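You operate a simulated robot arm through the tools that you are given. There is no shell and no other tool. Be economical: measure what you need, move in short steps, check, and stop when the job is done.

You are at the controls of a simulated robot arm. One attempt, no reset.

Task
One pot is still loose and dry: firm its soil down and water it.
Fine: water that pot alone; no water in the saucers; tamper and can go back. Set down upright: wooden tamper, watering can.
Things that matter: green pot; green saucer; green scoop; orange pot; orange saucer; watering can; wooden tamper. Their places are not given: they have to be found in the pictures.

Only the result counts: the job must be done as asked and must still hold three seconds after the hand-in. Knocking over, shifting, dropping, spilling or breaking anything else fails it.

Robot
A 7-joint arm with a two-finger parallel gripper, fixed in place. Base frame: the origin is at the foot of the arm, x ahead of it, y to its left, z up. Lengths are in mm, angles in rad, forces in N, time in s.
With the tool pointing down near the work surface it reaches from about 120 to 500 mm from the base axis. Its first joint turns from -1.152 to 1.152 rad. Payload 2.4 kg.
The tool frame sits at the grasp point between the pads (the TCP): z along the fingers, y along the line on which they close. The tips reach 30 mm beyond it. Largest opening 94 mm; finger width 28, thickness 10; the body of the gripper, 50 by 96 mm, starts 55 mm behind the TCP.
Orientation is told as [roll, pitch, yaw] about the base's x, y, z axes, in that order, counted from this pose: with the fingers straight down and closing along the base's y, the tool's x points along the base's -x, its y along +y and its z along -z.

Tools
- The arm moves only by the tool step_arm. Its argument "series" is a list of rows, each a list of 7 numbers: the shift along the tool's x, y, z in mm, then the turn, a rotation vector about the tool's x, y, z in rad, then the finger opening in mm, from 0 to 94. In form: [[tx, ty, tz, wx, wy, wz, gripper], ...]. A call has 1 to 10 rows; each row is the pose to reach, as a shift and turn from the pose commanded when the call began, along the tool's axes at that moment. A row lasts 0.2 s, in which the tool goes at most 50 mm and 0.15 rad; a call with a longer step from one row to the next is refused whole, and so is a gripper value outside its range. Where a pose cannot be reached the arm comes as near as it can. A force on the tool above 40 N (or 10 N above the force at the start of the call, whichever is more), or a blocked arm, ends the call early, and 0.2 s more pass. The fingers move at their own pace (about 153 mm/s each) and stop on an object; they squeeze with about 23 N. The grip force told is the motor's: it shows also when the fingers shut on nothing. Time passes only in rows, and 0.2 s behind the last, so rows that repeat a pose let the fingers close. It gives the time, the measured TCP pose, the force on the tool (base axes), the opening and the grip force at its end, in the units of the frame above (readings bear some noise), with the torque about the TCP (base axes, N m) and any sound that the robot's microphone picked up, and new pictures: "pictures" is both (left out), scene, wrist or none.
- Cameras (640 x 400 px; columns grow to the right, rows downward): "scene" is fixed at [51.4, 484, 1449.8]; the picture's right is [-0.63, -0.78, 0.00], its down [-0.41, 0.33, -0.85] and it looks along [0.66, -0.53, -0.52] (base axes); focal length 354 px, centre (320, 200). "wrist" rides on the gripper at [76, 14, -102] in the tool frame; the picture's right is [-0.18, 0.98, 0.00], its down [-0.75, -0.14, -0.64] and it looks along [-0.63, -0.12, 0.77] (tool axes); focal length 243 px, centre (320, 200).
- point_at(camera, pixels): for up to 12 pixels [column, row] of the newest picture of that camera ("zoom" is the newest enlarged one), the place [x, y, z] in the base frame of the surface seen there, good to about 2 mm. It takes no simulated time.
- enlarge(camera, box): a new picture of the part [left, top, right, bottom] of that camera's present view, enlarged. It takes no simulated time.
- close_job(): hands the job in; it is judged then, once.

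Keep the steps short. Do not move on a guess: measure, check each grasp and each placing, and mend mistakes. In all there are 80 turns and 200 pictures (those below and enlarged ones count). Leave the gripper open and the arm clear of the work at the hand-in unless told otherwise, and finish with a single line.

The tools are called after "Call:" by a JSON object that holds its "op" and its "data". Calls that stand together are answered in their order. step_arm: Moves the arm, as the interface text tells. Its arguments: {"type":"object","properties":{"series":{"type":"array"},"pictures":{"type":"string","enum":["both","scene","wrist","none"]}},"required":["series"]} The other tools are called the same way: point_at (camera, pixels) gives the place of the surface under pixels of a picture; enlarge (camera, box) takes an enlarged picture of a part of a camera's view; close_job () hands the job in.

At the start:

```text
t: 0.0
tool_pos: [447.6, 138.9, 1250.1]
tool_rot: [0.0, -0.001, 0.001]
force: [-0.3, -0.1, -0.6]
ft_torque: [0.0, -0.02, 0.0]
gripper_width: 94.0
gripper_force: 0.1
```

scene: 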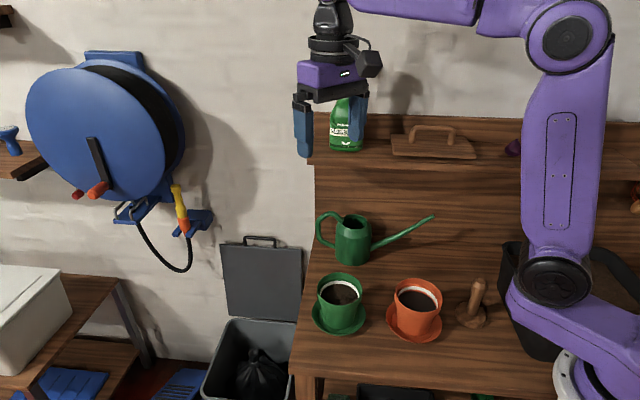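
wrist: 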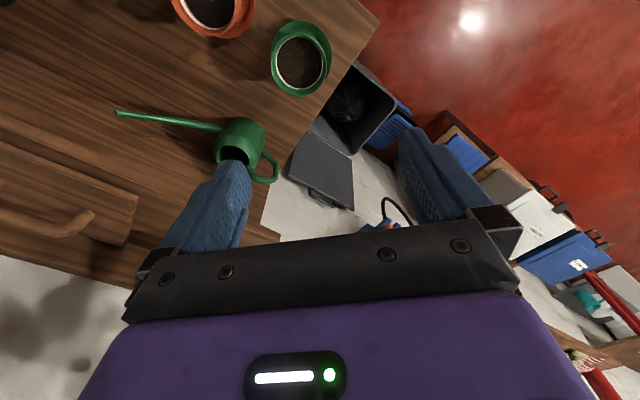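

I see a green pot near (340,295), an orange pot near (415,303), the tamper near (475,305) and the can near (352,240). First I'll enlarge the view to inspect the soil and measure.

Call:
{"op": "enlarge", "data": {"camera": "scene", "box": [300, 200, 500, 350]}}

Call:
{"op": "point_at", "data": {"camera": "scene", "pixels": [[341, 293], [417, 300], [480, 283], [478, 316], [352, 218], [352, 245], [432, 216], [320, 228], [360, 350], [450, 345], [375, 254], [335, 222]]}}

```text
2.67 times, centred on (400, 275) of scene
```

zoom: 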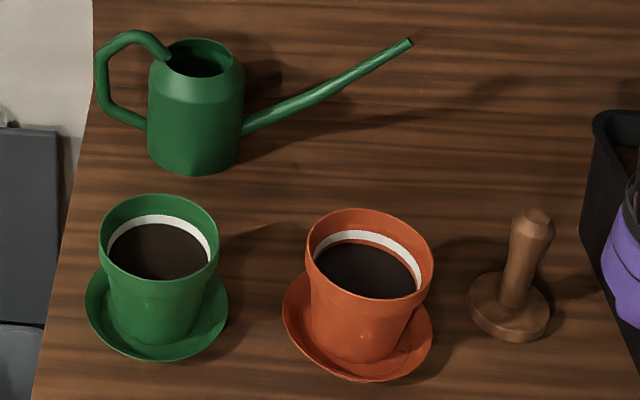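

```text
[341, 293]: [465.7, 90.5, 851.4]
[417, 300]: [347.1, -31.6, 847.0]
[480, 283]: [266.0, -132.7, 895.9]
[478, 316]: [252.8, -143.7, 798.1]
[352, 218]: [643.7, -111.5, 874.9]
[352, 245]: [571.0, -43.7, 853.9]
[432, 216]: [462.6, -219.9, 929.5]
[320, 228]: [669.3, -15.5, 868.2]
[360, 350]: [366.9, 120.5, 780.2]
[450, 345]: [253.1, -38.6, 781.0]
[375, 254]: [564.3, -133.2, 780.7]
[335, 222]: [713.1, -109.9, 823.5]
```

Call:
{"op": "enlarge", "data": {"camera": "scene", "box": [310, 205, 390, 270]}}

Call:
{"op": "enlarge", "data": {"camera": "wrist", "box": [170, 0, 350, 110]}}

```text
6.15 times, centred on (350, 238) of scene
```

zoom: 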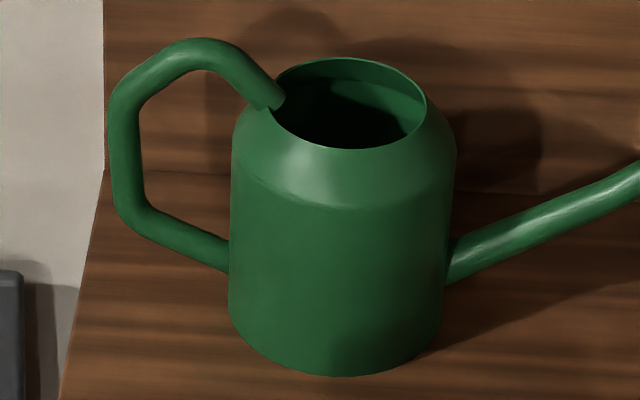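

```text
3.56 times, centred on (260, 55) of wrist
```

zoom: 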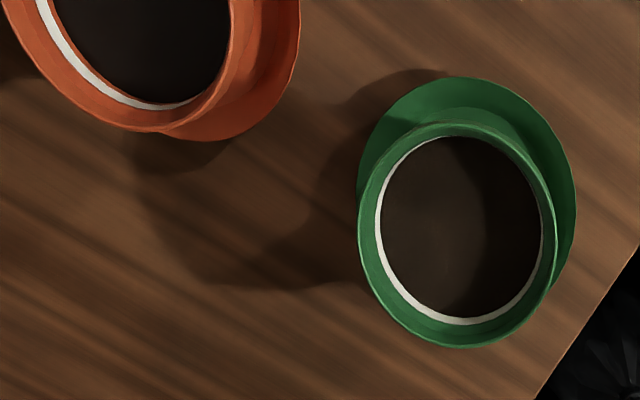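

The green soil looks slightly browner, but I'm not certain. I'll retract the hand so the wrist camera looks at both pots, the tamper and the can.

Call:
{"op": "step_arm", "data": {"series": [[40, -20, 5, 0, 0, 0, 94], [80, -40, 10, 0, 0, 0, 94], [120, -60, 15, 0, 0, 0, 94], [160, -80, 20, 0, 0, 0, 94], [190, -100, 30, 0, 0, 0, 94]]}}

```text
t: 1.2
tool_pos: [259.9, 39.3, 1219.5]
tool_rot: [-0.001, -0.002, 0.0]
force: [0.6, -0.2, -0.2]
ft_torque: [-0.01, 0.04, 0.02]
gripper_width: 94.1
gripper_force: 0.0
```

scene: 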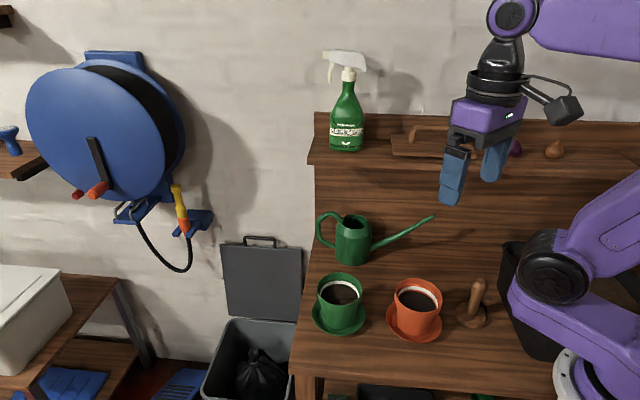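
wrist: 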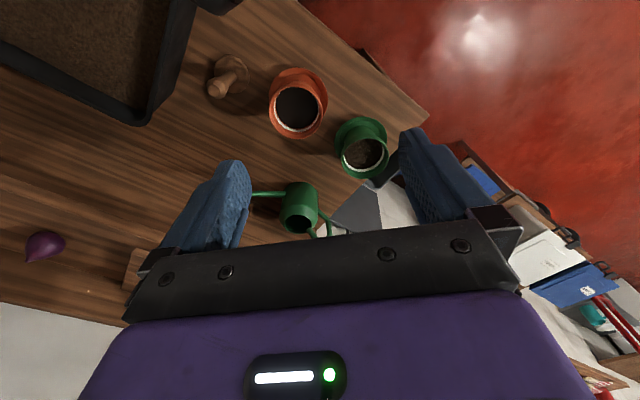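

Call:
{"op": "enlarge", "data": {"camera": "wrist", "box": [250, 50, 410, 150]}}

Call:
{"op": "enlarge", "data": {"camera": "wrist", "box": [320, 105, 410, 195]}}

Call:
{"op": "point_at", "data": {"camera": "wrist", "pixels": [[297, 107], [362, 153], [289, 70], [300, 75], [320, 98], [365, 120], [299, 224], [320, 225], [250, 195], [228, 78], [285, 205], [317, 205]]}}

```text
4.00 times, centred on (330, 100) of wrist
```

zoom: 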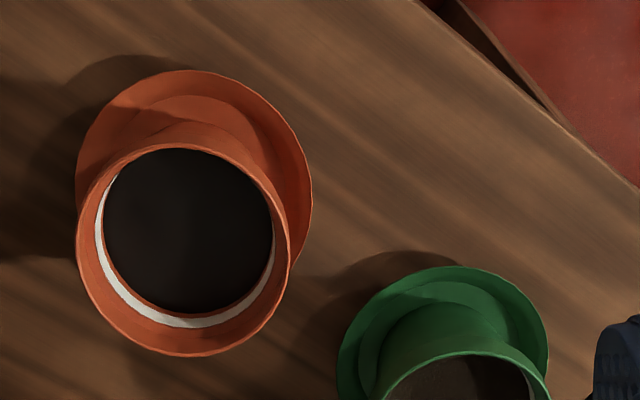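

```text
4.44 times, centred on (365, 150) of wrist
```

zoom: 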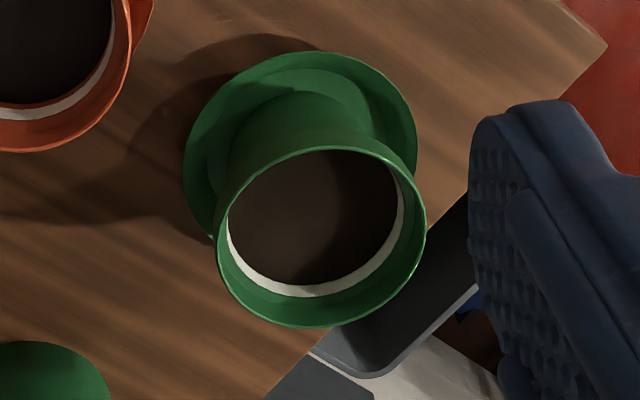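

```text
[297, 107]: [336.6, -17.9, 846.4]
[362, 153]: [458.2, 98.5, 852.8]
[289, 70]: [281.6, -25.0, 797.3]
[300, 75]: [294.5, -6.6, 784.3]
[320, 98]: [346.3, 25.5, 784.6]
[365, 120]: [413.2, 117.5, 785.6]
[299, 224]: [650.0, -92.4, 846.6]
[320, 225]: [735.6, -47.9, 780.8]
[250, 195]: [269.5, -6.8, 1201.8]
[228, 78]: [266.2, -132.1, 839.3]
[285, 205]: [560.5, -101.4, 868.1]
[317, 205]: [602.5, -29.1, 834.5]
```

Green soil is dry brown and stands higher (852 vs 846), so the green pot is the target. Next I measure the tamper and the can closely.

Call:
{"op": "enlarge", "data": {"camera": "scene", "box": [445, 265, 505, 335]}}

Call:
{"op": "enlarge", "data": {"camera": "wrist", "box": [190, 40, 270, 110]}}

```text
5.71 times, centred on (475, 300) of scene
```

zoom: 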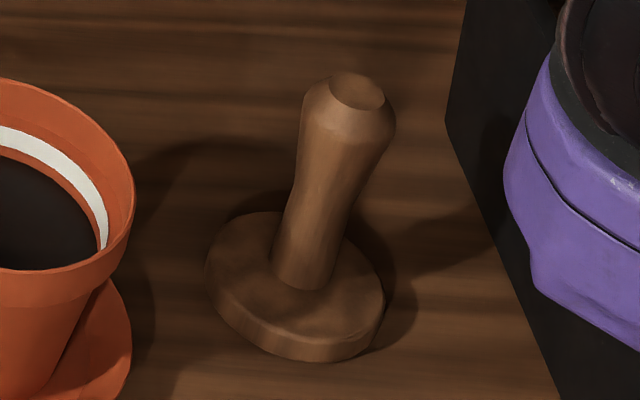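

```text
5.71 times, centred on (230, 75) of wrist
```

zoom: 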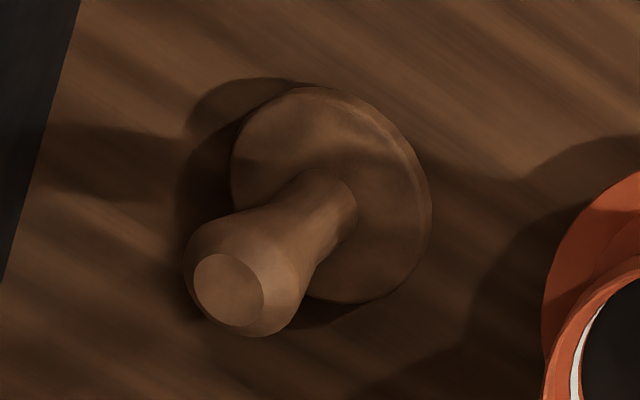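

Call:
{"op": "point_at", "data": {"camera": "zoom", "pixels": [[229, 290], [325, 95], [240, 190], [405, 220], [350, 295], [270, 130], [400, 160], [210, 230], [290, 320], [600, 300], [20, 200], [325, 185]]}}

Call:
{"op": "enlarge", "data": {"camera": "wrist", "box": [245, 170, 345, 240]}}

```text
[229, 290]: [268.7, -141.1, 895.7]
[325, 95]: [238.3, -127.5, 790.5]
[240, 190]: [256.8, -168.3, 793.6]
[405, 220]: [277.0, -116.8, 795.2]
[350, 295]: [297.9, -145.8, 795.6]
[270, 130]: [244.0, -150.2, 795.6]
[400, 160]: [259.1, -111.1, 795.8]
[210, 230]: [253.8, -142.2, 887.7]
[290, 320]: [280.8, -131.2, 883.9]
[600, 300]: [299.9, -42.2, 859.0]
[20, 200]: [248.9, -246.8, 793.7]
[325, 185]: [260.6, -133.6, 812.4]
```

```text
5.71 times, centred on (295, 205) of wrist
```

zoom: 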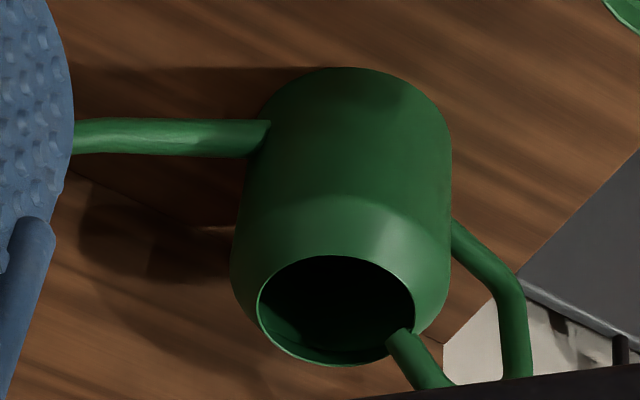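

Call:
{"op": "point_at", "data": {"camera": "zoom", "pixels": [[258, 305], [414, 305], [335, 254], [320, 364], [232, 270], [451, 200], [340, 72], [520, 330], [405, 350], [440, 385], [475, 250], [265, 130]]}}

Call:
{"op": "enlarge", "data": {"camera": "scene", "box": [310, 205, 440, 275]}}

```text
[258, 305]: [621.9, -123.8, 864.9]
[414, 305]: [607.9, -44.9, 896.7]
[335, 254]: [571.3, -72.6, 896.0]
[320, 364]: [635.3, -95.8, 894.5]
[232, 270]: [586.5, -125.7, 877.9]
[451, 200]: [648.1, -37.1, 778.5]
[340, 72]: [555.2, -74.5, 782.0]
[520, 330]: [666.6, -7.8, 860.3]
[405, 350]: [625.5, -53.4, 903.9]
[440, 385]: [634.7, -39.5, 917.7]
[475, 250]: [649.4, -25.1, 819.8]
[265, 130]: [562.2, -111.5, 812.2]
```

```text
4.92 times, centred on (375, 240) of scene
```

zoom: 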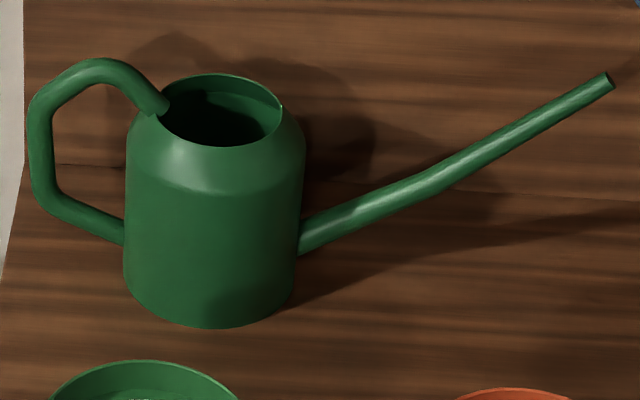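

Call:
{"op": "point_at", "data": {"camera": "zoom", "pixels": [[100, 70], [65, 85], [42, 110], [42, 150], [48, 190], [80, 218], [115, 235], [150, 98], [605, 82], [450, 180], [310, 245], [215, 300]]}}

Call:
{"op": "point_at", "data": {"camera": "scene", "pixels": [[341, 293], [341, 273], [319, 285], [362, 284], [340, 303], [338, 298], [345, 298], [318, 318], [365, 322], [342, 332], [338, 290], [350, 290]]}}

```text
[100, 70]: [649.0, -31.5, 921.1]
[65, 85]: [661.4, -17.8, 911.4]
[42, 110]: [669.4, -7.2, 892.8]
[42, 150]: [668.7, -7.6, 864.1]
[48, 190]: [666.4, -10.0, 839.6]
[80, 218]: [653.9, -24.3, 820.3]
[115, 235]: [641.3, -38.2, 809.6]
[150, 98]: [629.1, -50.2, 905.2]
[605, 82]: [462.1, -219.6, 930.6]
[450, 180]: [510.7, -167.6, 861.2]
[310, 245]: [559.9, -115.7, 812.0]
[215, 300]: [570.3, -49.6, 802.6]
```

```text
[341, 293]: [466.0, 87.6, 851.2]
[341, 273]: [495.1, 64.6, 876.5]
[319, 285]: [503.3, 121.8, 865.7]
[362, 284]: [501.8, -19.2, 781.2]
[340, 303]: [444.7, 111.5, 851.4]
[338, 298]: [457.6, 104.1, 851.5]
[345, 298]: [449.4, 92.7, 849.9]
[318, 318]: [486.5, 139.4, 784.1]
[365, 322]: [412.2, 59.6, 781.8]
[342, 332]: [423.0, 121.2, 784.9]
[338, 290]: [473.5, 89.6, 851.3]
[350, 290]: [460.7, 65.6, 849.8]
```

I've located the tamper axis at about (268,-140), top 896, disc radius about 30. Next the green pot's rim needs precise measuring.

Call:
{"op": "enlarge", "data": {"camera": "wrist", "box": [330, 110, 400, 190]}}

```text
5.00 times, centred on (365, 150) of wrist
```

zoom: 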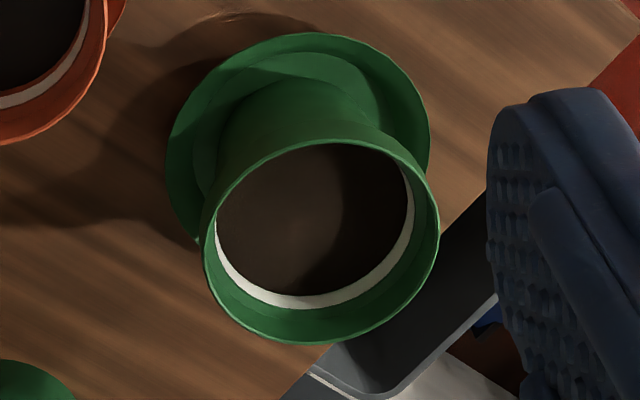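

Call:
{"op": "point_at", "data": {"camera": "zoom", "pixels": [[206, 225], [436, 220], [300, 340], [240, 170], [412, 172], [224, 240], [402, 225], [310, 292], [300, 205], [330, 40], [425, 140], [175, 180]]}}

```text
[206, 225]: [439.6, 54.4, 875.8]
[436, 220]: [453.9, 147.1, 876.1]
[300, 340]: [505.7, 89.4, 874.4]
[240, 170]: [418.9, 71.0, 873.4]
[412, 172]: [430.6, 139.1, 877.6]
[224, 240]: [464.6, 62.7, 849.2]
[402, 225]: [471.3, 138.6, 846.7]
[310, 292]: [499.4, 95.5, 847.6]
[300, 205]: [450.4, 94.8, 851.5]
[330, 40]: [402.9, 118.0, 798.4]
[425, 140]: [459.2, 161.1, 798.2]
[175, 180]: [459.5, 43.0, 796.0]
```

Green pot rim centre is (457.5, 99), R about 48, and the soil centre stands at 851.5. I'm moving above the tamper now.

Call:
{"op": "step_arm", "data": {"series": [[-1, -40, 20, 0, 0, 0, 94], [-2, -80, 45, 0, 0, 0, 94], [-4, -110, 80, 0, 0, 0, 94], [-5, -140, 115, 0, 0, 0, 94], [-6, -165, 155, 0, 0, 0, 94], [-8, -179, 195, 0, 0, 0, 94], [-8, -179, 230, 0, 0, 0, 94], [-8, -179, 250, 0, 0, 0, 94]]}}

```text
t: 3.0
tool_pos: [267.7, -139.3, 971.6]
tool_rot: [0.001, 0.0, -0.001]
force: [-0.3, 0.7, 0.0]
ft_torque: [0.04, -0.04, 0.02]
gripper_width: 94.0
gripper_force: 0.1
```

scene: 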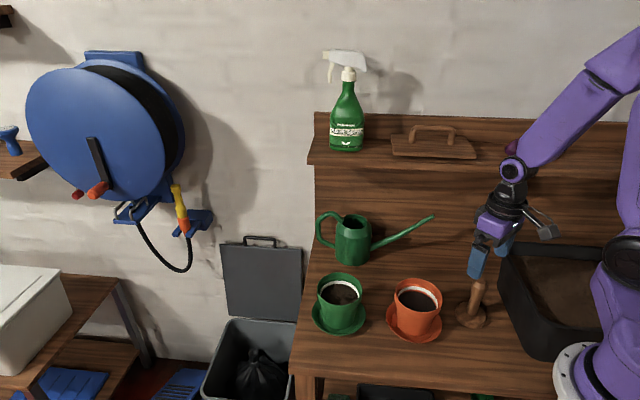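
wrist: 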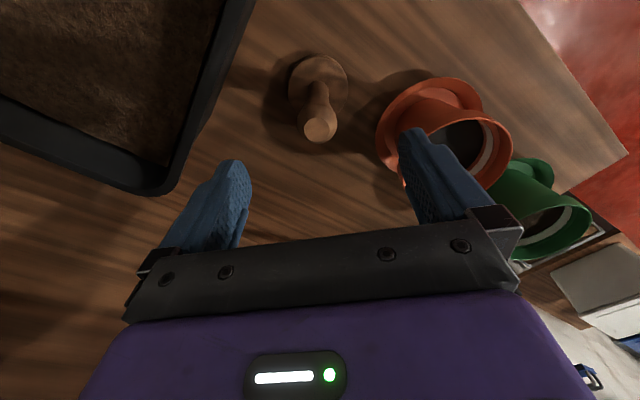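

Call:
{"op": "point_at", "data": {"camera": "wrist", "pixels": [[170, 190], [215, 90], [235, 30], [319, 132], [320, 65], [302, 75], [342, 92], [325, 98], [335, 115], [304, 122], [410, 90], [395, 170]]}}

```text
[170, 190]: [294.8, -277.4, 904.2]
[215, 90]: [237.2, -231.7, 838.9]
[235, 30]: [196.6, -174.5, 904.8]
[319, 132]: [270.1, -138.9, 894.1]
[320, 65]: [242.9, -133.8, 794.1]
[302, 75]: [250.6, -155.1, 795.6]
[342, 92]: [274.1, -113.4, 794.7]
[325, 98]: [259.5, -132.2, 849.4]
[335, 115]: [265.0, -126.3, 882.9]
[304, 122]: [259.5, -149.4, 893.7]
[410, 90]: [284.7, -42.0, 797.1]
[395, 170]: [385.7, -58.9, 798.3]
```

The bin rim at z 905 clears the fingers. I'll descend to TCP z 856 over the handle and close.

Call:
{"op": "step_arm", "data": {"series": [[-1, 0, 40, 0, 0, 0, 94], [-1, 0, 80, 0, 0, 0, 94], [-1, 0, 105, 0, 0, 0, 94], [-1, 0, 115, 0, 0, 0, 94], [-1, 0, 115, 0, 0, 0, 60], [-1, 0, 115, 0, 0, 0, 20], [-1, 0, 115, 0, 0, 0, 15], [-1, 0, 115, 0, 0, 0, 15]]}}

```text
t: 4.8
tool_pos: [267.8, -140.1, 855.8]
tool_rot: [-0.001, -0.001, -0.001]
force: [-0.3, -0.4, -0.5]
ft_torque: [0.0, -0.03, -0.01]
gripper_width: 30.8
gripper_force: 23.1
```

scene: 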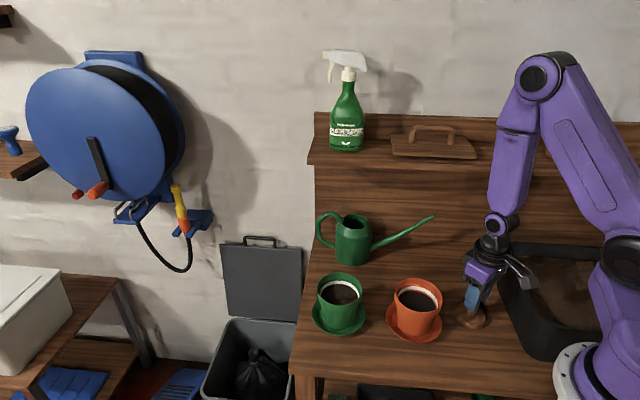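
wrist: 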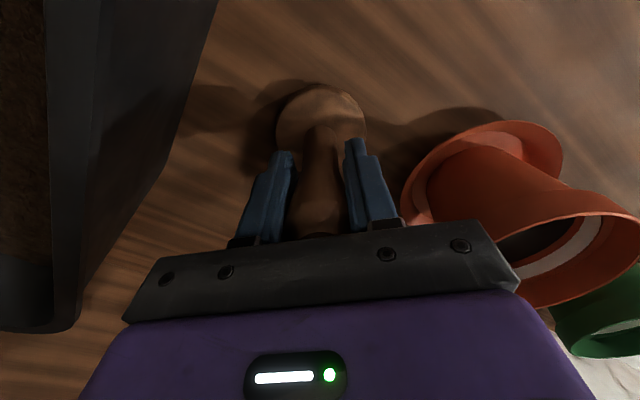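

The grip holds at 30.8 mm wide and 23 N. I'll lift straight up 150 mm and check.

Call:
{"op": "step_arm", "data": {"series": [[0, 0, -15, 0, 0, 0, 15], [0, 0, -50, 0, 0, 0, 15], [0, 0, -90, 0, 0, 0, 15], [0, 0, -130, 0, 0, 0, 15], [0, 0, -160, 0, 0, 0, 15], [0, 0, -160, 0, 0, 0, 15]]}}

Call:
{"op": "step_arm", "data": {"series": [[-20, 26, 0, 0, 0, 0, 15], [-48, 60, 0, 0, 0, 0, 15], [-76, 97, 0, 0, 0, 0, 15], [-104, 132, 0, 0, 0, 0, 15], [-132, 167, 0, 0, 0, 0, 15], [-158, 200, 0, 0, 0, 0, 15], [-178, 225, 0, 0, 0, 0, 15], [-189, 239, 0, 0, 0, 0, 15], [-189, 239, 0, 0, 0, 0, 15]]}}

```text
t: 6.2
tool_pos: [268.2, -141.8, 1016.7]
tool_rot: [0.0, -0.001, 0.0]
force: [1.3, 0.3, 0.3]
ft_torque: [-0.02, -0.02, 0.01]
gripper_width: 31.0
gripper_force: 23.0
```

scene: 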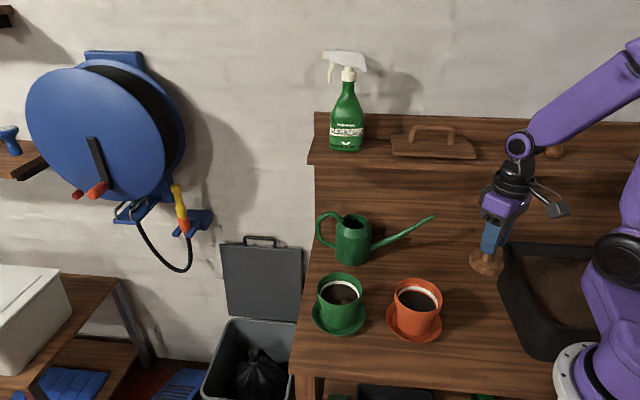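
wrist: 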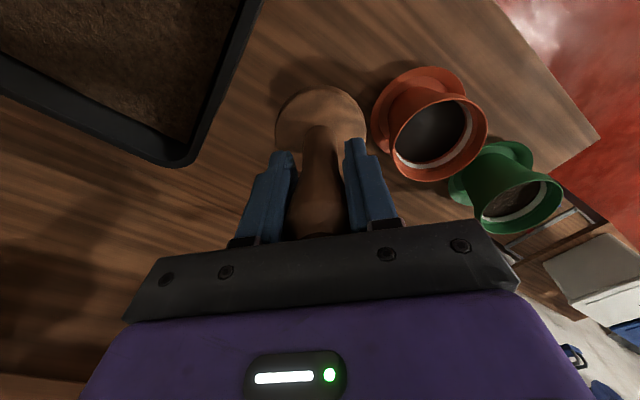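

```text
t: 8.2
tool_pos: [457.2, 99.6, 1015.7]
tool_rot: [0.0, 0.0, 0.0]
force: [0.6, -0.4, -1.3]
ft_torque: [-0.03, 0.01, -0.02]
gripper_width: 31.1
gripper_force: 22.5
```

scene: 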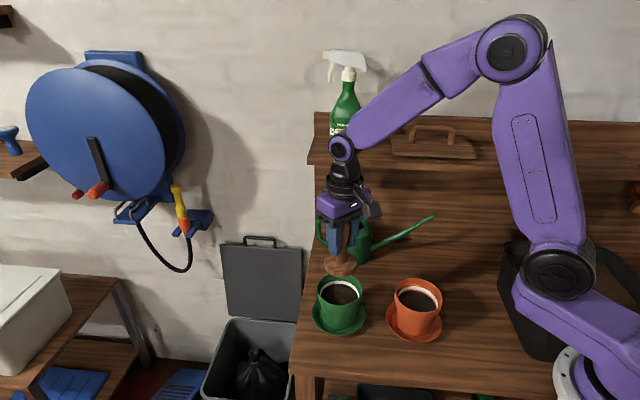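
wrist: 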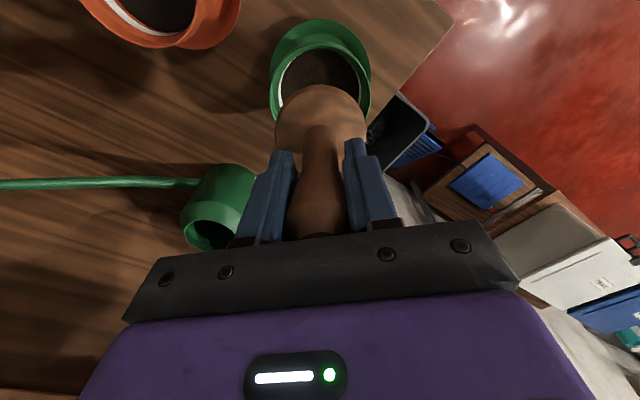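

Call:
{"op": "point_at", "data": {"camera": "wrist", "pixels": [[278, 125], [363, 125], [320, 88], [300, 93], [345, 95], [312, 22], [275, 80], [369, 78], [318, 62]]}}

```text
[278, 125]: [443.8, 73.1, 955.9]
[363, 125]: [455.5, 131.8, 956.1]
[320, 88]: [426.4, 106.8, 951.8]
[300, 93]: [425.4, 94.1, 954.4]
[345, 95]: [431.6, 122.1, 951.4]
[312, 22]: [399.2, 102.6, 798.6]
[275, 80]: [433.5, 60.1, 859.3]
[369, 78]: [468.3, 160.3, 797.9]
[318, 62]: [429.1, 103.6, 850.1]
```

Disc bottom is at about 940, centred at (456,101.5). I'll shift slightly, lower to just above the soil, then press slowly in small steps.

Call:
{"op": "step_arm", "data": {"series": [[-1, -2, 20, 0, 0, 0, 15], [-1, -2, 45, 0, 0, 0, 15], [-1, -2, 65, 0, 0, 0, 15], [-1, -2, 78, 0, 0, 0, 15], [-1, -2, 84, 0, 0, 0, 15], [-1, -2, 84, 0, 0, 0, 15]], "pictures": "wrist"}}

Call:
{"op": "step_arm", "data": {"series": [[0, 0, 2, 0, 0, 0, 15], [0, 0, 4, 0, 0, 0, 15], [0, 0, 6, 0, 0, 0, 15], [0, 0, 8, 0, 0, 0, 15], [0, 0, 8, 0, 0, 0, 15]], "pictures": "wrist"}}

```text
t: 9.6
tool_pos: [457.9, 98.1, 932.5]
tool_rot: [0.001, 0.001, 0.0]
force: [0.3, 0.1, -1.1]
ft_torque: [-0.04, 0.02, 0.0]
gripper_width: 30.4
gripper_force: 23.2
```

wrist: 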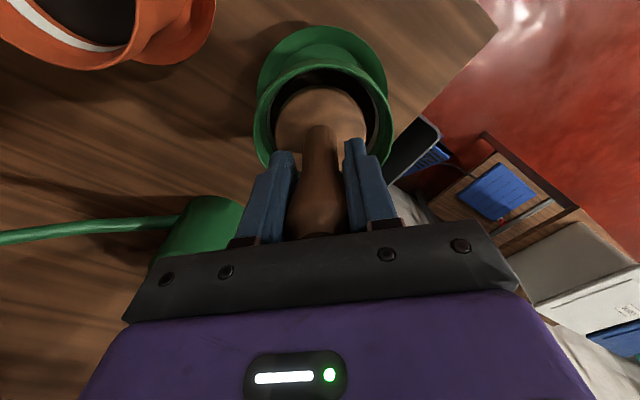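

```text
t: 10.8
tool_pos: [457.9, 98.3, 924.8]
tool_rot: [-0.001, 0.0, 0.001]
force: [-0.8, -0.1, -0.3]
ft_torque: [-0.03, -0.01, 0.0]
gripper_width: 30.6
gripper_force: 23.2
```

wrist: 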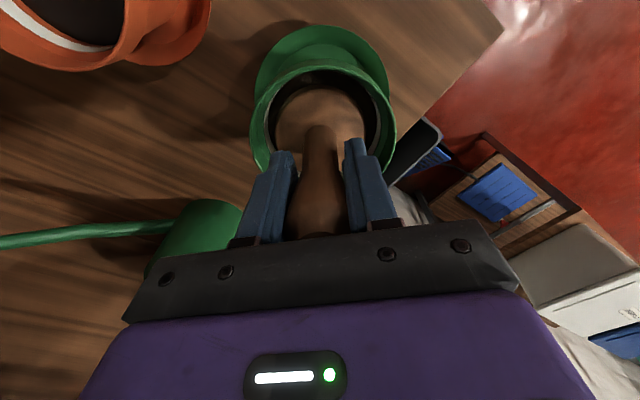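

No contact force yet. I'll continue down gently.

Call:
{"op": "step_arm", "data": {"series": [[0, 0, 1, 0, 0, 0, 15], [0, 0, 2, 0, 0, 0, 15], [0, 0, 3, 0, 0, 0, 15], [0, 0, 4, 0, 0, 0, 15], [0, 0, 4, 0, 0, 0, 15]], "pictures": "none"}}

```text
t: 12.0
tool_pos: [457.8, 96.4, 920.9]
tool_rot: [0.0, -0.004, 0.0]
force: [0.5, -1.4, 16.1]
ft_torque: [-0.22, -0.03, -0.08]
gripper_width: 30.5
gripper_force: 23.1
```

Contact: 16 N. I'll press a bit more.

Call:
{"op": "step_arm", "data": {"series": [[0, 0, 1, 0, 0, 0, 15], [0, 0, 2, 0, 0, 0, 15], [0, 0, 2, 0, 0, 0, 15], [0, 0, 2, 0, 0, 0, 15]], "pictures": "wrist"}}

```text
t: 13.0
tool_pos: [457.8, 96.3, 918.1]
tool_rot: [0.002, 0.0, 0.002]
force: [1.2, 0.4, 14.8]
ft_torque: [0.06, -0.03, -0.07]
gripper_width: 30.2
gripper_force: 23.0
```

wrist: 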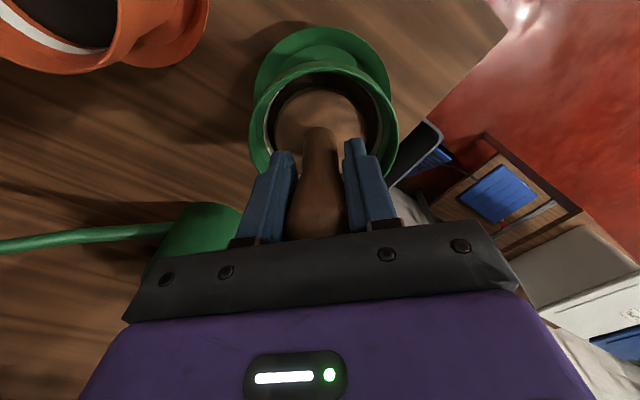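

Call:
{"op": "step_arm", "data": {"series": [[0, 0, 1, 0, 0, 0, 15], [0, 0, 2, 0, 0, 0, 15], [0, 0, 3, 0, 0, 0, 15], [0, 0, 3, 0, 0, 0, 15]], "pictures": "wrist"}}

Call:
{"op": "enlarge", "data": {"camera": "wrist", "box": [230, 20, 420, 180]}}

```text
t: 14.0
tool_pos: [459.1, 96.7, 914.9]
tool_rot: [0.0, -0.001, 0.001]
force: [-0.8, 0.6, 14.3]
ft_torque: [0.06, 0.1, -0.08]
gripper_width: 30.0
gripper_force: 22.9
```

wrist: 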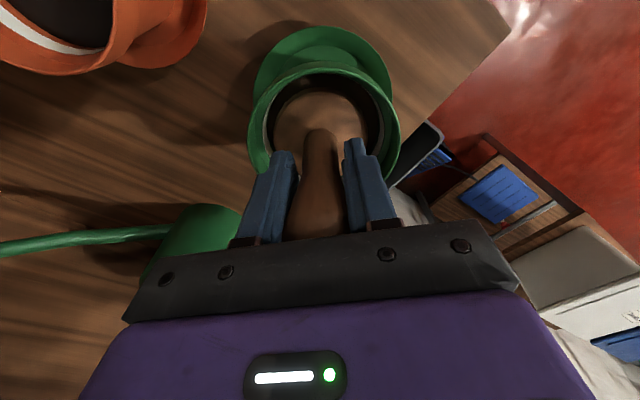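

```text
2.50 times, centred on (325, 100) of wrist
```

zoom: 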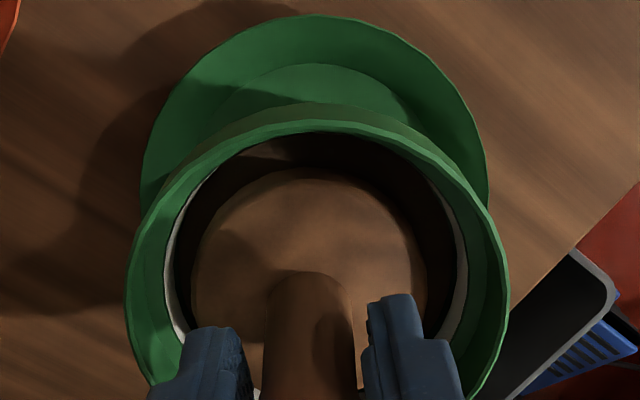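

The tamper seems to be slipping upward in the grip (the opening narrows while the force stays near 15 N). I'll measure the disc height.

Call:
{"op": "point_at", "data": {"camera": "zoom", "pixels": [[230, 220], [400, 230], [310, 185], [240, 270], [190, 180], [450, 240], [310, 160], [430, 230]]}}

```text
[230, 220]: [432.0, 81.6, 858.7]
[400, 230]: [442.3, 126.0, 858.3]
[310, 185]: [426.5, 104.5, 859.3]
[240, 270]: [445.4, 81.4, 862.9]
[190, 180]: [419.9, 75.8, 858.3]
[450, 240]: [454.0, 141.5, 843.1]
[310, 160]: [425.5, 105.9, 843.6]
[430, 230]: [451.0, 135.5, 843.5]
```

Disc bottom is at about 843, level with the surrounding soil (843.5), so the soil has sunk from about 850. I'll press a bit more to see whether it still yields.

Call:
{"op": "step_arm", "data": {"series": [[0, 0, 1, 0, 0, 0, 15], [0, 0, 2, 0, 0, 0, 15], [0, 0, 3, 0, 0, 0, 15], [0, 0, 3, 0, 0, 0, 15]], "pictures": "wrist"}}

Call:
{"op": "enlarge", "data": {"camera": "wrist", "box": [230, 20, 420, 180]}}

Call:
{"op": "point_at", "data": {"camera": "zoom", "pixels": [[230, 225], [400, 235], [310, 190], [190, 185], [450, 245], [310, 163], [435, 230]]}}

```text
t: 15.0
tool_pos: [457.4, 96.6, 914.3]
tool_rot: [-0.001, -0.002, 0.002]
force: [1.0, -1.0, 17.5]
ft_torque: [-0.06, -0.16, -0.02]
gripper_width: 30.2
gripper_force: 23.1
```

wrist: 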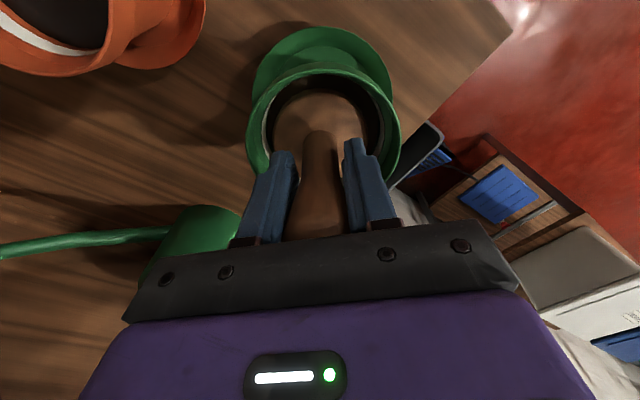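

```text
2.50 times, centred on (325, 100) of wrist
```

zoom: 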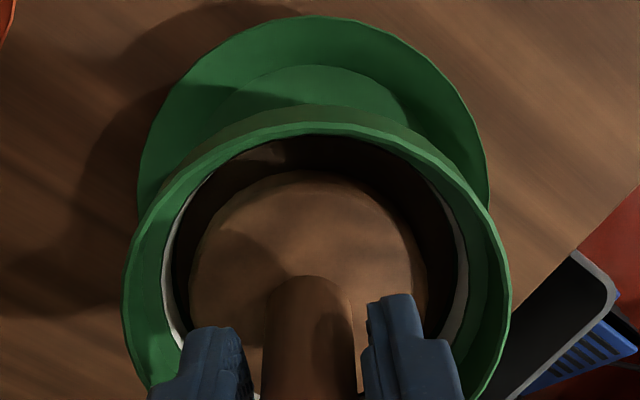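

```text
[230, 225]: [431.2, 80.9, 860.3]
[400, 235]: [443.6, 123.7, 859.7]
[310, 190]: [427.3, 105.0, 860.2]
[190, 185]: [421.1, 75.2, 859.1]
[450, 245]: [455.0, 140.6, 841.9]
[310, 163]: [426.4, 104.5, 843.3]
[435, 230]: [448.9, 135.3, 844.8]
```

Call:
{"op": "step_arm", "data": {"series": [[0, 0, 1, 0, 0, 0, 15], [0, 0, 2, 0, 0, 0, 15], [0, 0, 3, 0, 0, 0, 15], [0, 0, 4, 0, 0, 0, 15], [0, 0, 4, 0, 0, 0, 15], [0, 0, 4, 0, 0, 0, 15]], "pictures": "none"}}

```text
t: 16.4
tool_pos: [457.6, 97.4, 908.3]
tool_rot: [-0.001, 0.0, 0.002]
force: [1.1, 0.4, 17.0]
ft_torque: [-0.04, -0.08, 0.0]
gripper_width: 30.0
gripper_force: 23.1
```

The tamper is sliding in the fingers at about 17 N. I'll lift clear and inspect the soil.

Call:
{"op": "step_arm", "data": {"series": [[0, 0, -10, 0, 0, 0, 15], [0, 0, -30, 0, 0, 0, 15], [0, 0, -60, 0, 0, 0, 15], [0, 0, -90, 0, 0, 0, 15], [0, 0, -120, 0, 0, 0, 15], [0, 0, -120, 0, 0, 0, 15]]}}

Call:
{"op": "enlarge", "data": {"camera": "scene", "box": [300, 260, 460, 350]}}

Call:
{"op": "point_at", "data": {"camera": "zoom", "pixels": [[165, 120], [165, 140], [130, 130], [190, 130], [485, 140], [485, 165], [450, 150], [520, 160]]}}

```text
t: 17.8
tool_pos: [457.1, 97.5, 1029.5]
tool_rot: [0.001, 0.0, 0.0]
force: [0.1, -1.0, -0.8]
ft_torque: [-0.01, -0.01, 0.01]
gripper_width: 30.1
gripper_force: 23.0
```

scene: 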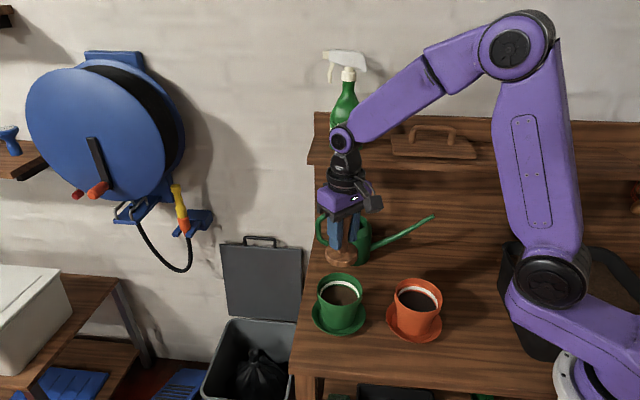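
wrist: 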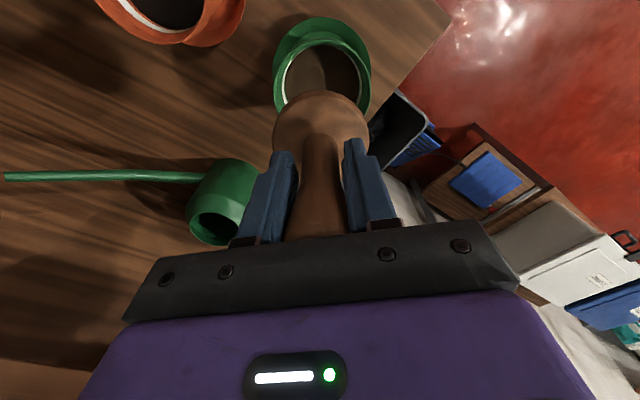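

```text
4.00 times, centred on (380, 305) of scene
```

zoom: 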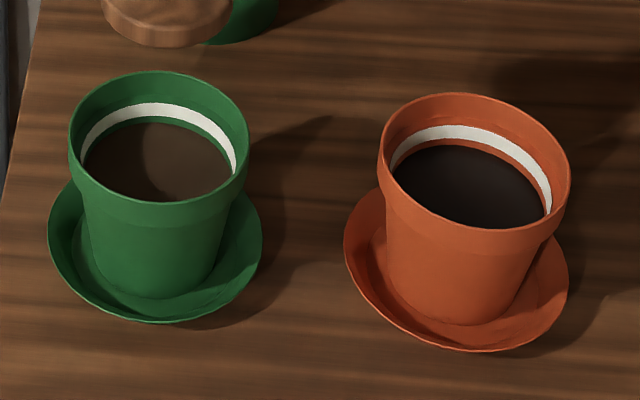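

```text
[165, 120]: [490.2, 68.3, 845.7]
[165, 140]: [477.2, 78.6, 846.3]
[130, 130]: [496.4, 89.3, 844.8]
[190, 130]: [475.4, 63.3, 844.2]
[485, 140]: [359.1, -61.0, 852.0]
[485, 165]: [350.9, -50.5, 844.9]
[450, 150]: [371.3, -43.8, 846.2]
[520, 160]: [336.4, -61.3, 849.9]
```

The green soil is now flat at about 845, below the white mark like the orange one. Firming is done. I'll measure the tamper's offset in the hand for putting it back.

Call:
{"op": "point_at", "data": {"camera": "wrist", "pixels": [[280, 130], [362, 130], [320, 96], [300, 103], [345, 103]]}}

Call:
{"op": "step_arm", "data": {"series": [[20, -26, 0, 0, 0, 0, 15], [48, -60, 0, 0, 0, 0, 15], [76, -97, 0, 0, 0, 0, 15], [104, -132, 0, 0, 0, 0, 15], [132, -167, 0, 0, 0, 0, 15], [158, -200, 0, 0, 0, 0, 15], [178, -225, 0, 0, 0, 0, 15], [189, -237, 0, 0, 0, 0, 15], [189, -237, 0, 0, 0, 0, 15]], "pictures": "wrist"}}

```text
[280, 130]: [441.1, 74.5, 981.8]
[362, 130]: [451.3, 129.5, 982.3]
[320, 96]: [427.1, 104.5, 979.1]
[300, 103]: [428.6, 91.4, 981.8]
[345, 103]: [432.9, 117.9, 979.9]
```

```text
t: 19.8
tool_pos: [269.9, -140.3, 1028.2]
tool_rot: [0.0, 0.001, 0.002]
force: [0.2, -0.1, -1.3]
ft_torque: [0.0, 0.01, 0.01]
gripper_width: 30.2
gripper_force: 23.3
```

wrist: 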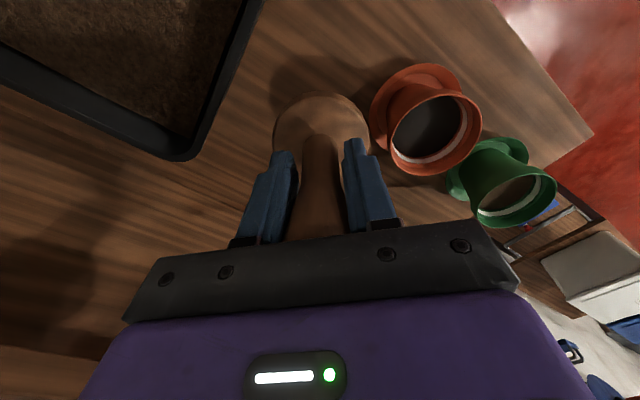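

Call:
{"op": "step_arm", "data": {"series": [[0, -3, 40, 0, 0, 0, 15], [0, -3, 85, 0, 0, 0, 15], [0, -3, 130, 0, 0, 0, 15], [0, -3, 165, 0, 0, 0, 15], [0, -3, 178, 0, 0, 0, 15], [0, -3, 181, 0, 0, 0, 15], [0, -3, 182, 0, 0, 0, 15]], "pictures": "wrist"}}

```text
t: 21.4
tool_pos: [270.1, -142.7, 845.2]
tool_rot: [-0.001, 0.001, 0.0]
force: [0.4, -0.4, -1.2]
ft_torque: [-0.01, -0.01, -0.04]
gripper_width: 30.6
gripper_force: 22.7
```

wrist: 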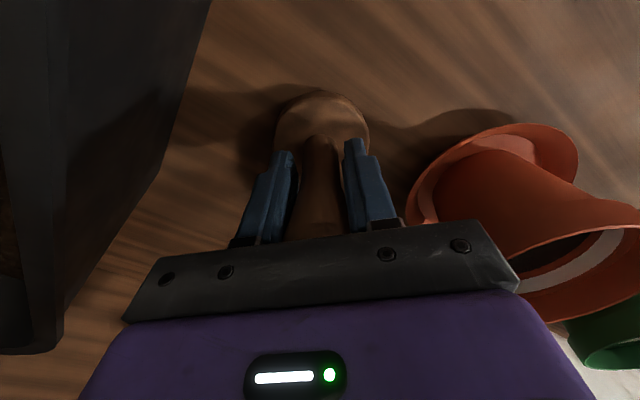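

Not touching yet (-1.2 N); I'm creeping down until contact.

Call:
{"op": "step_arm", "data": {"series": [[0, 0, 1, 0, 0, 0, 15], [0, 0, 2, 0, 0, 0, 15], [0, 0, 2, 0, 0, 0, 15]], "pictures": "none"}}

```text
t: 22.2
tool_pos: [268.3, -143.2, 844.3]
tool_rot: [0.0, 0.002, 0.003]
force: [-0.3, 0.6, -0.6]
ft_torque: [0.02, 0.01, -0.05]
gripper_width: 30.2
gripper_force: 23.0
```

Call:
{"op": "step_arm", "data": {"series": [[0, 0, 1, 0, 0, 0, 15], [0, 0, 2, 0, 0, 0, 15], [0, 0, 2, 0, 0, 0, 15]], "pictures": "none"}}

```text
t: 23.0
tool_pos: [268.4, -141.8, 842.3]
tool_rot: [0.0, -0.001, 0.0]
force: [0.8, 1.5, 17.3]
ft_torque: [0.0, -0.04, -0.03]
gripper_width: 30.3
gripper_force: 22.7
```

The tamper is touching the table (17 N). I'll ease up 1 mm, then open slowly and rise.

Call:
{"op": "step_arm", "data": {"series": [[0, 0, -0.5, 0, 0, 0, 15], [0, 0, -0.5, 0, 0, 0, 34], [0, 0, -0.5, 0, 0, 0, 44], [0, 0, -0.5, 0, 0, 0, 70], [0, 0, -0.5, 0, 0, 0, 94], [0, 0, -40, 0, 0, 0, 94], [0, 0, -85, 0, 0, 0, 94], [0, 0, -130, 0, 0, 0, 94], [0, 0, -170, 0, 0, 0, 94]]}}

```text
t: 25.0
tool_pos: [270.3, -140.5, 1012.1]
tool_rot: [-0.002, 0.002, 0.0]
force: [-0.3, 0.2, -0.1]
ft_torque: [0.02, 0.03, -0.01]
gripper_width: 94.2
gripper_force: 0.1
```

scene: 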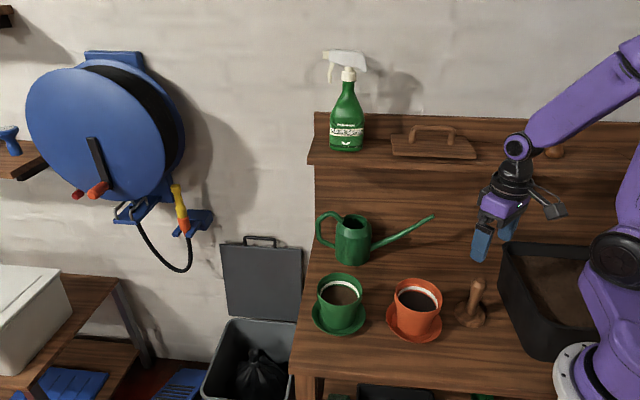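
wrist: 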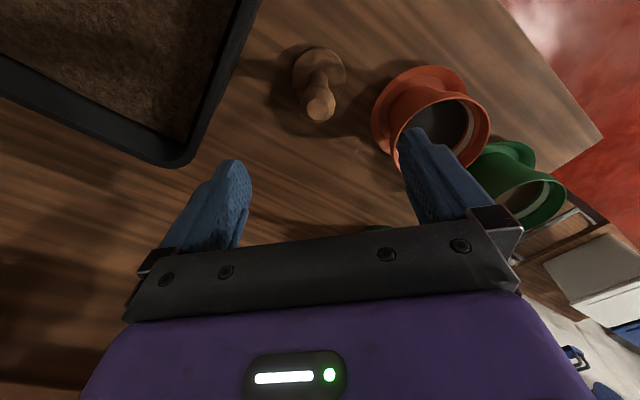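

Tamper stands upright and free. The can is at a far reach, so I'll measure the arm's joints in the picture to plan a reachable grasp.

Call:
{"op": "point_at", "data": {"camera": "scene", "pixels": [[517, 148], [617, 260], [515, 175], [500, 205], [560, 385], [478, 288], [475, 320], [540, 205]]}}

```text
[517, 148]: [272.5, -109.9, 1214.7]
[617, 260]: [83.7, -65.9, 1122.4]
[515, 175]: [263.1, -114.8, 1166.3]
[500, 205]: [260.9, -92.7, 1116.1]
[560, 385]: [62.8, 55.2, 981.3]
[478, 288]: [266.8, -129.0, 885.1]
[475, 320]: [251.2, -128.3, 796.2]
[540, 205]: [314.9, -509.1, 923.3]
```

The wrist sits about 200 mm behind the TCP and reach looks feasible. The handle's vertical bar is at about (673,-11,866) and the can's plane lies along 45°. I'll go to a high staging point while turning the tool to point outward (yaw -40°, 35° below horizontal).

Call:
{"op": "step_arm", "data": {"series": [[-20, 19, -8, 0.0372, -0.1022, 0.0714, 94], [-40, 38, -15, 0.0744, -0.2043, 0.1429, 94], [-60, 57, -23, 0.1116, -0.3065, 0.2143, 94], [-80, 76, -30, 0.1488, -0.4087, 0.2858, 94], [-100, 95, -38, 0.1859, -0.5108, 0.3572, 94], [-120, 114, -45, 0.2231, -0.613, 0.4287, 80], [-140, 133, -53, 0.2603, -0.7152, 0.5001, 60], [-160, 152, -60, 0.2975, -0.8173, 0.5716, 56], [-180, 170, -68, 0.3347, -0.9195, 0.643, 56], [-180, 170, -68, 0.3347, -0.9195, 0.643, 56]]}}

```text
t: 27.2
tool_pos: [450.5, 27.1, 1079.1]
tool_rot: [0.002, -0.962, -0.7]
force: [-0.2, -0.7, -1.1]
ft_torque: [0.01, 0.01, 0.06]
gripper_width: 55.9
gripper_force: 0.0
```

scene: 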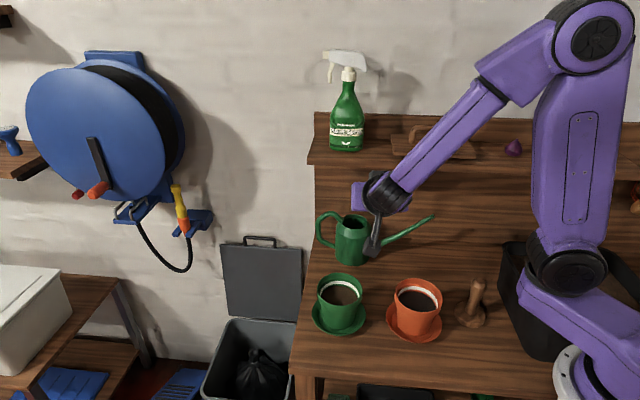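
wrist: 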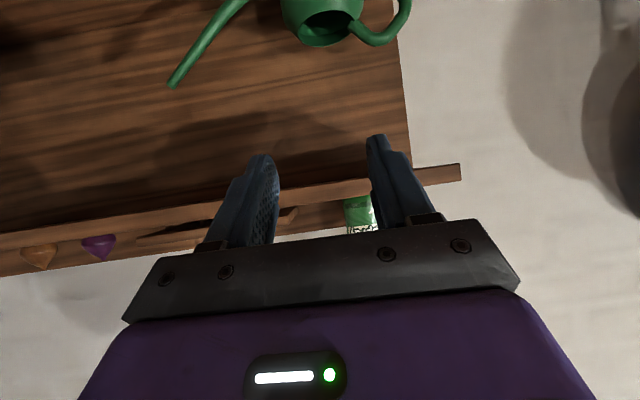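

The orientation came out as planned. Next is the pre-grasp point (598,52,935), 120 mm behind the handle bar.

Call:
{"op": "step_arm", "data": {"series": [[10, 19, 27, 0, 0, 0, 56], [21, 38, 54, 0, 0, 0, 56], [31, 57, 81, 0, 0, 0, 56], [41, 76, 108, 0, 0, 0, 56], [52, 95, 135, 0, 0, 0, 56], [62, 114, 162, 0, 0, 0, 56], [62, 114, 162, 0, 0, 0, 56]]}}

```text
t: 28.8
tool_pos: [596.8, 52.4, 937.1]
tool_rot: [-0.001, -0.96, -0.698]
force: [0.3, 0.1, 0.0]
ft_torque: [0.01, -0.01, -0.01]
gripper_width: 55.9
gripper_force: 0.1
```

scene: 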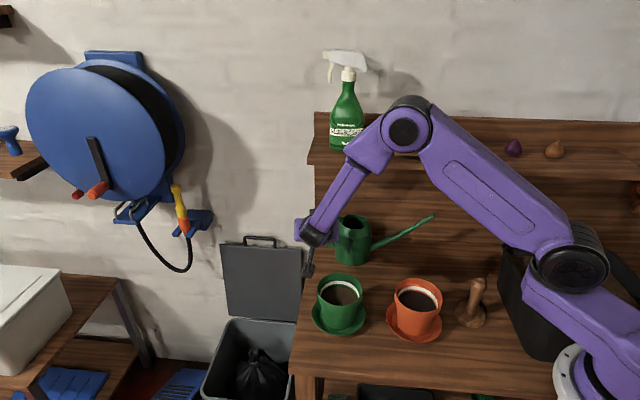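
wrist: 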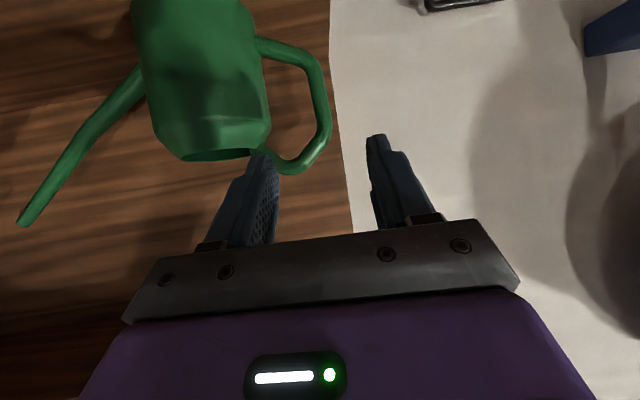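

Call:
{"op": "enlarge", "data": {"camera": "wrist", "box": [240, 20, 400, 180]}}

Call:
{"op": "point_at", "data": {"camera": "wrist", "pixels": [[322, 80], [325, 105], [322, 135], [310, 155], [300, 58], [275, 48], [262, 60], [268, 120], [285, 166], [230, 152], [200, 152], [230, 80]]}}

```text
2.50 times, centred on (320, 100) of wrist
```

zoom: 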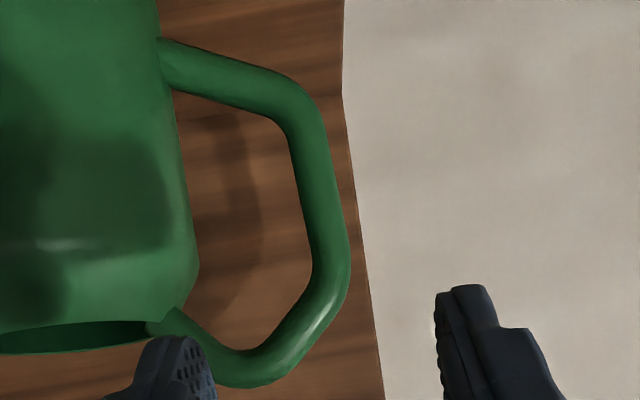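

```text
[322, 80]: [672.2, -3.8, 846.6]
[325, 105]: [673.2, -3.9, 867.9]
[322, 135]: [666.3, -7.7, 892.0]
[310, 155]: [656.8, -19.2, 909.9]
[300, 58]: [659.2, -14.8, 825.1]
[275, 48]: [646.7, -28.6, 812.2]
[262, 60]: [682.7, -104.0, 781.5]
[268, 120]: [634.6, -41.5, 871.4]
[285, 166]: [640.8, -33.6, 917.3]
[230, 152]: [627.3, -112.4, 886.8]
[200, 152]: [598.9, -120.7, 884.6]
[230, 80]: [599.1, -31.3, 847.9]
```

Handle bar is well centred between the fingers, needing tool shift (1,2,+121). I'll advance along the tool axis with 56 mm opening, leaving it open to check.

Call:
{"op": "step_arm", "data": {"series": [[0, 1, 30, 0, 0, 0, 56], [1, 2, 60, 0, 0, 0, 56], [1, 2, 85, 0, 0, 0, 56], [1, 2, 105, 0, 0, 0, 56], [1, 2, 120, 0, 0, 0, 56], [1, 2, 120, 0, 0, 0, 56]]}}

```text
t: 30.2
tool_pos: [674.0, -9.2, 866.5]
tool_rot: [0.0, -0.959, -0.695]
force: [-0.3, -0.7, 0.3]
ft_torque: [0.01, 0.02, 0.05]
gripper_width: 55.8
gripper_force: 0.1
```

scene: 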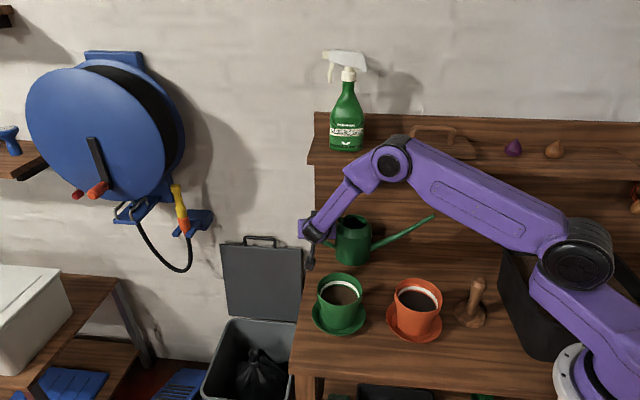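
wrist: 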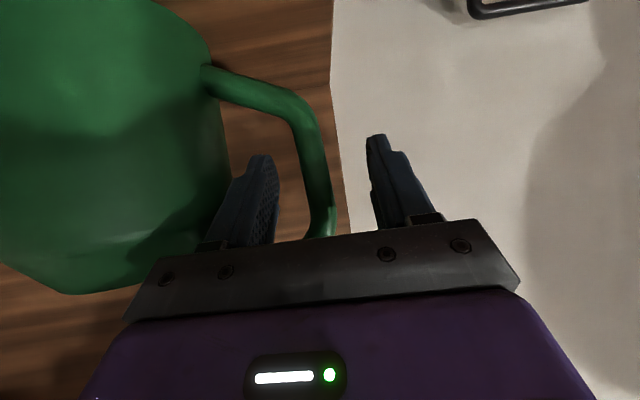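

The bar lies midway between the fingers. Closing.

Call:
{"op": "step_arm", "data": {"series": [[0, 0, 0, 0, 0, 0, 35], [0, 0, 0, 0, 0, 0, 22], [0, 0, 0, 0, 0, 0, 12], [0, 0, 0, 0, 0, 0, 4], [0, 0, 0, 0, 0, 0, 4]]}}

```text
t: 31.4
tool_pos: [672.8, -9.5, 867.3]
tool_rot: [0.0, -0.96, -0.695]
force: [-0.1, -1.7, 2.6]
ft_torque: [-0.42, 0.33, -0.02]
gripper_width: 18.5
gripper_force: 23.3
```

scene: 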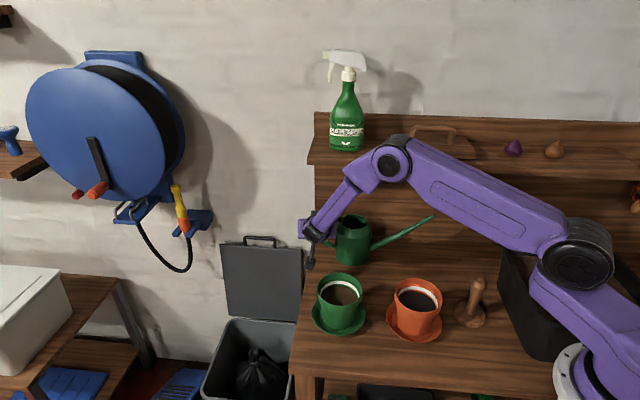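
wrist: 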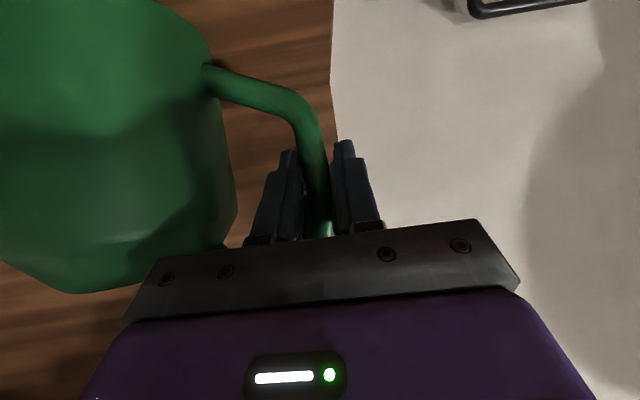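

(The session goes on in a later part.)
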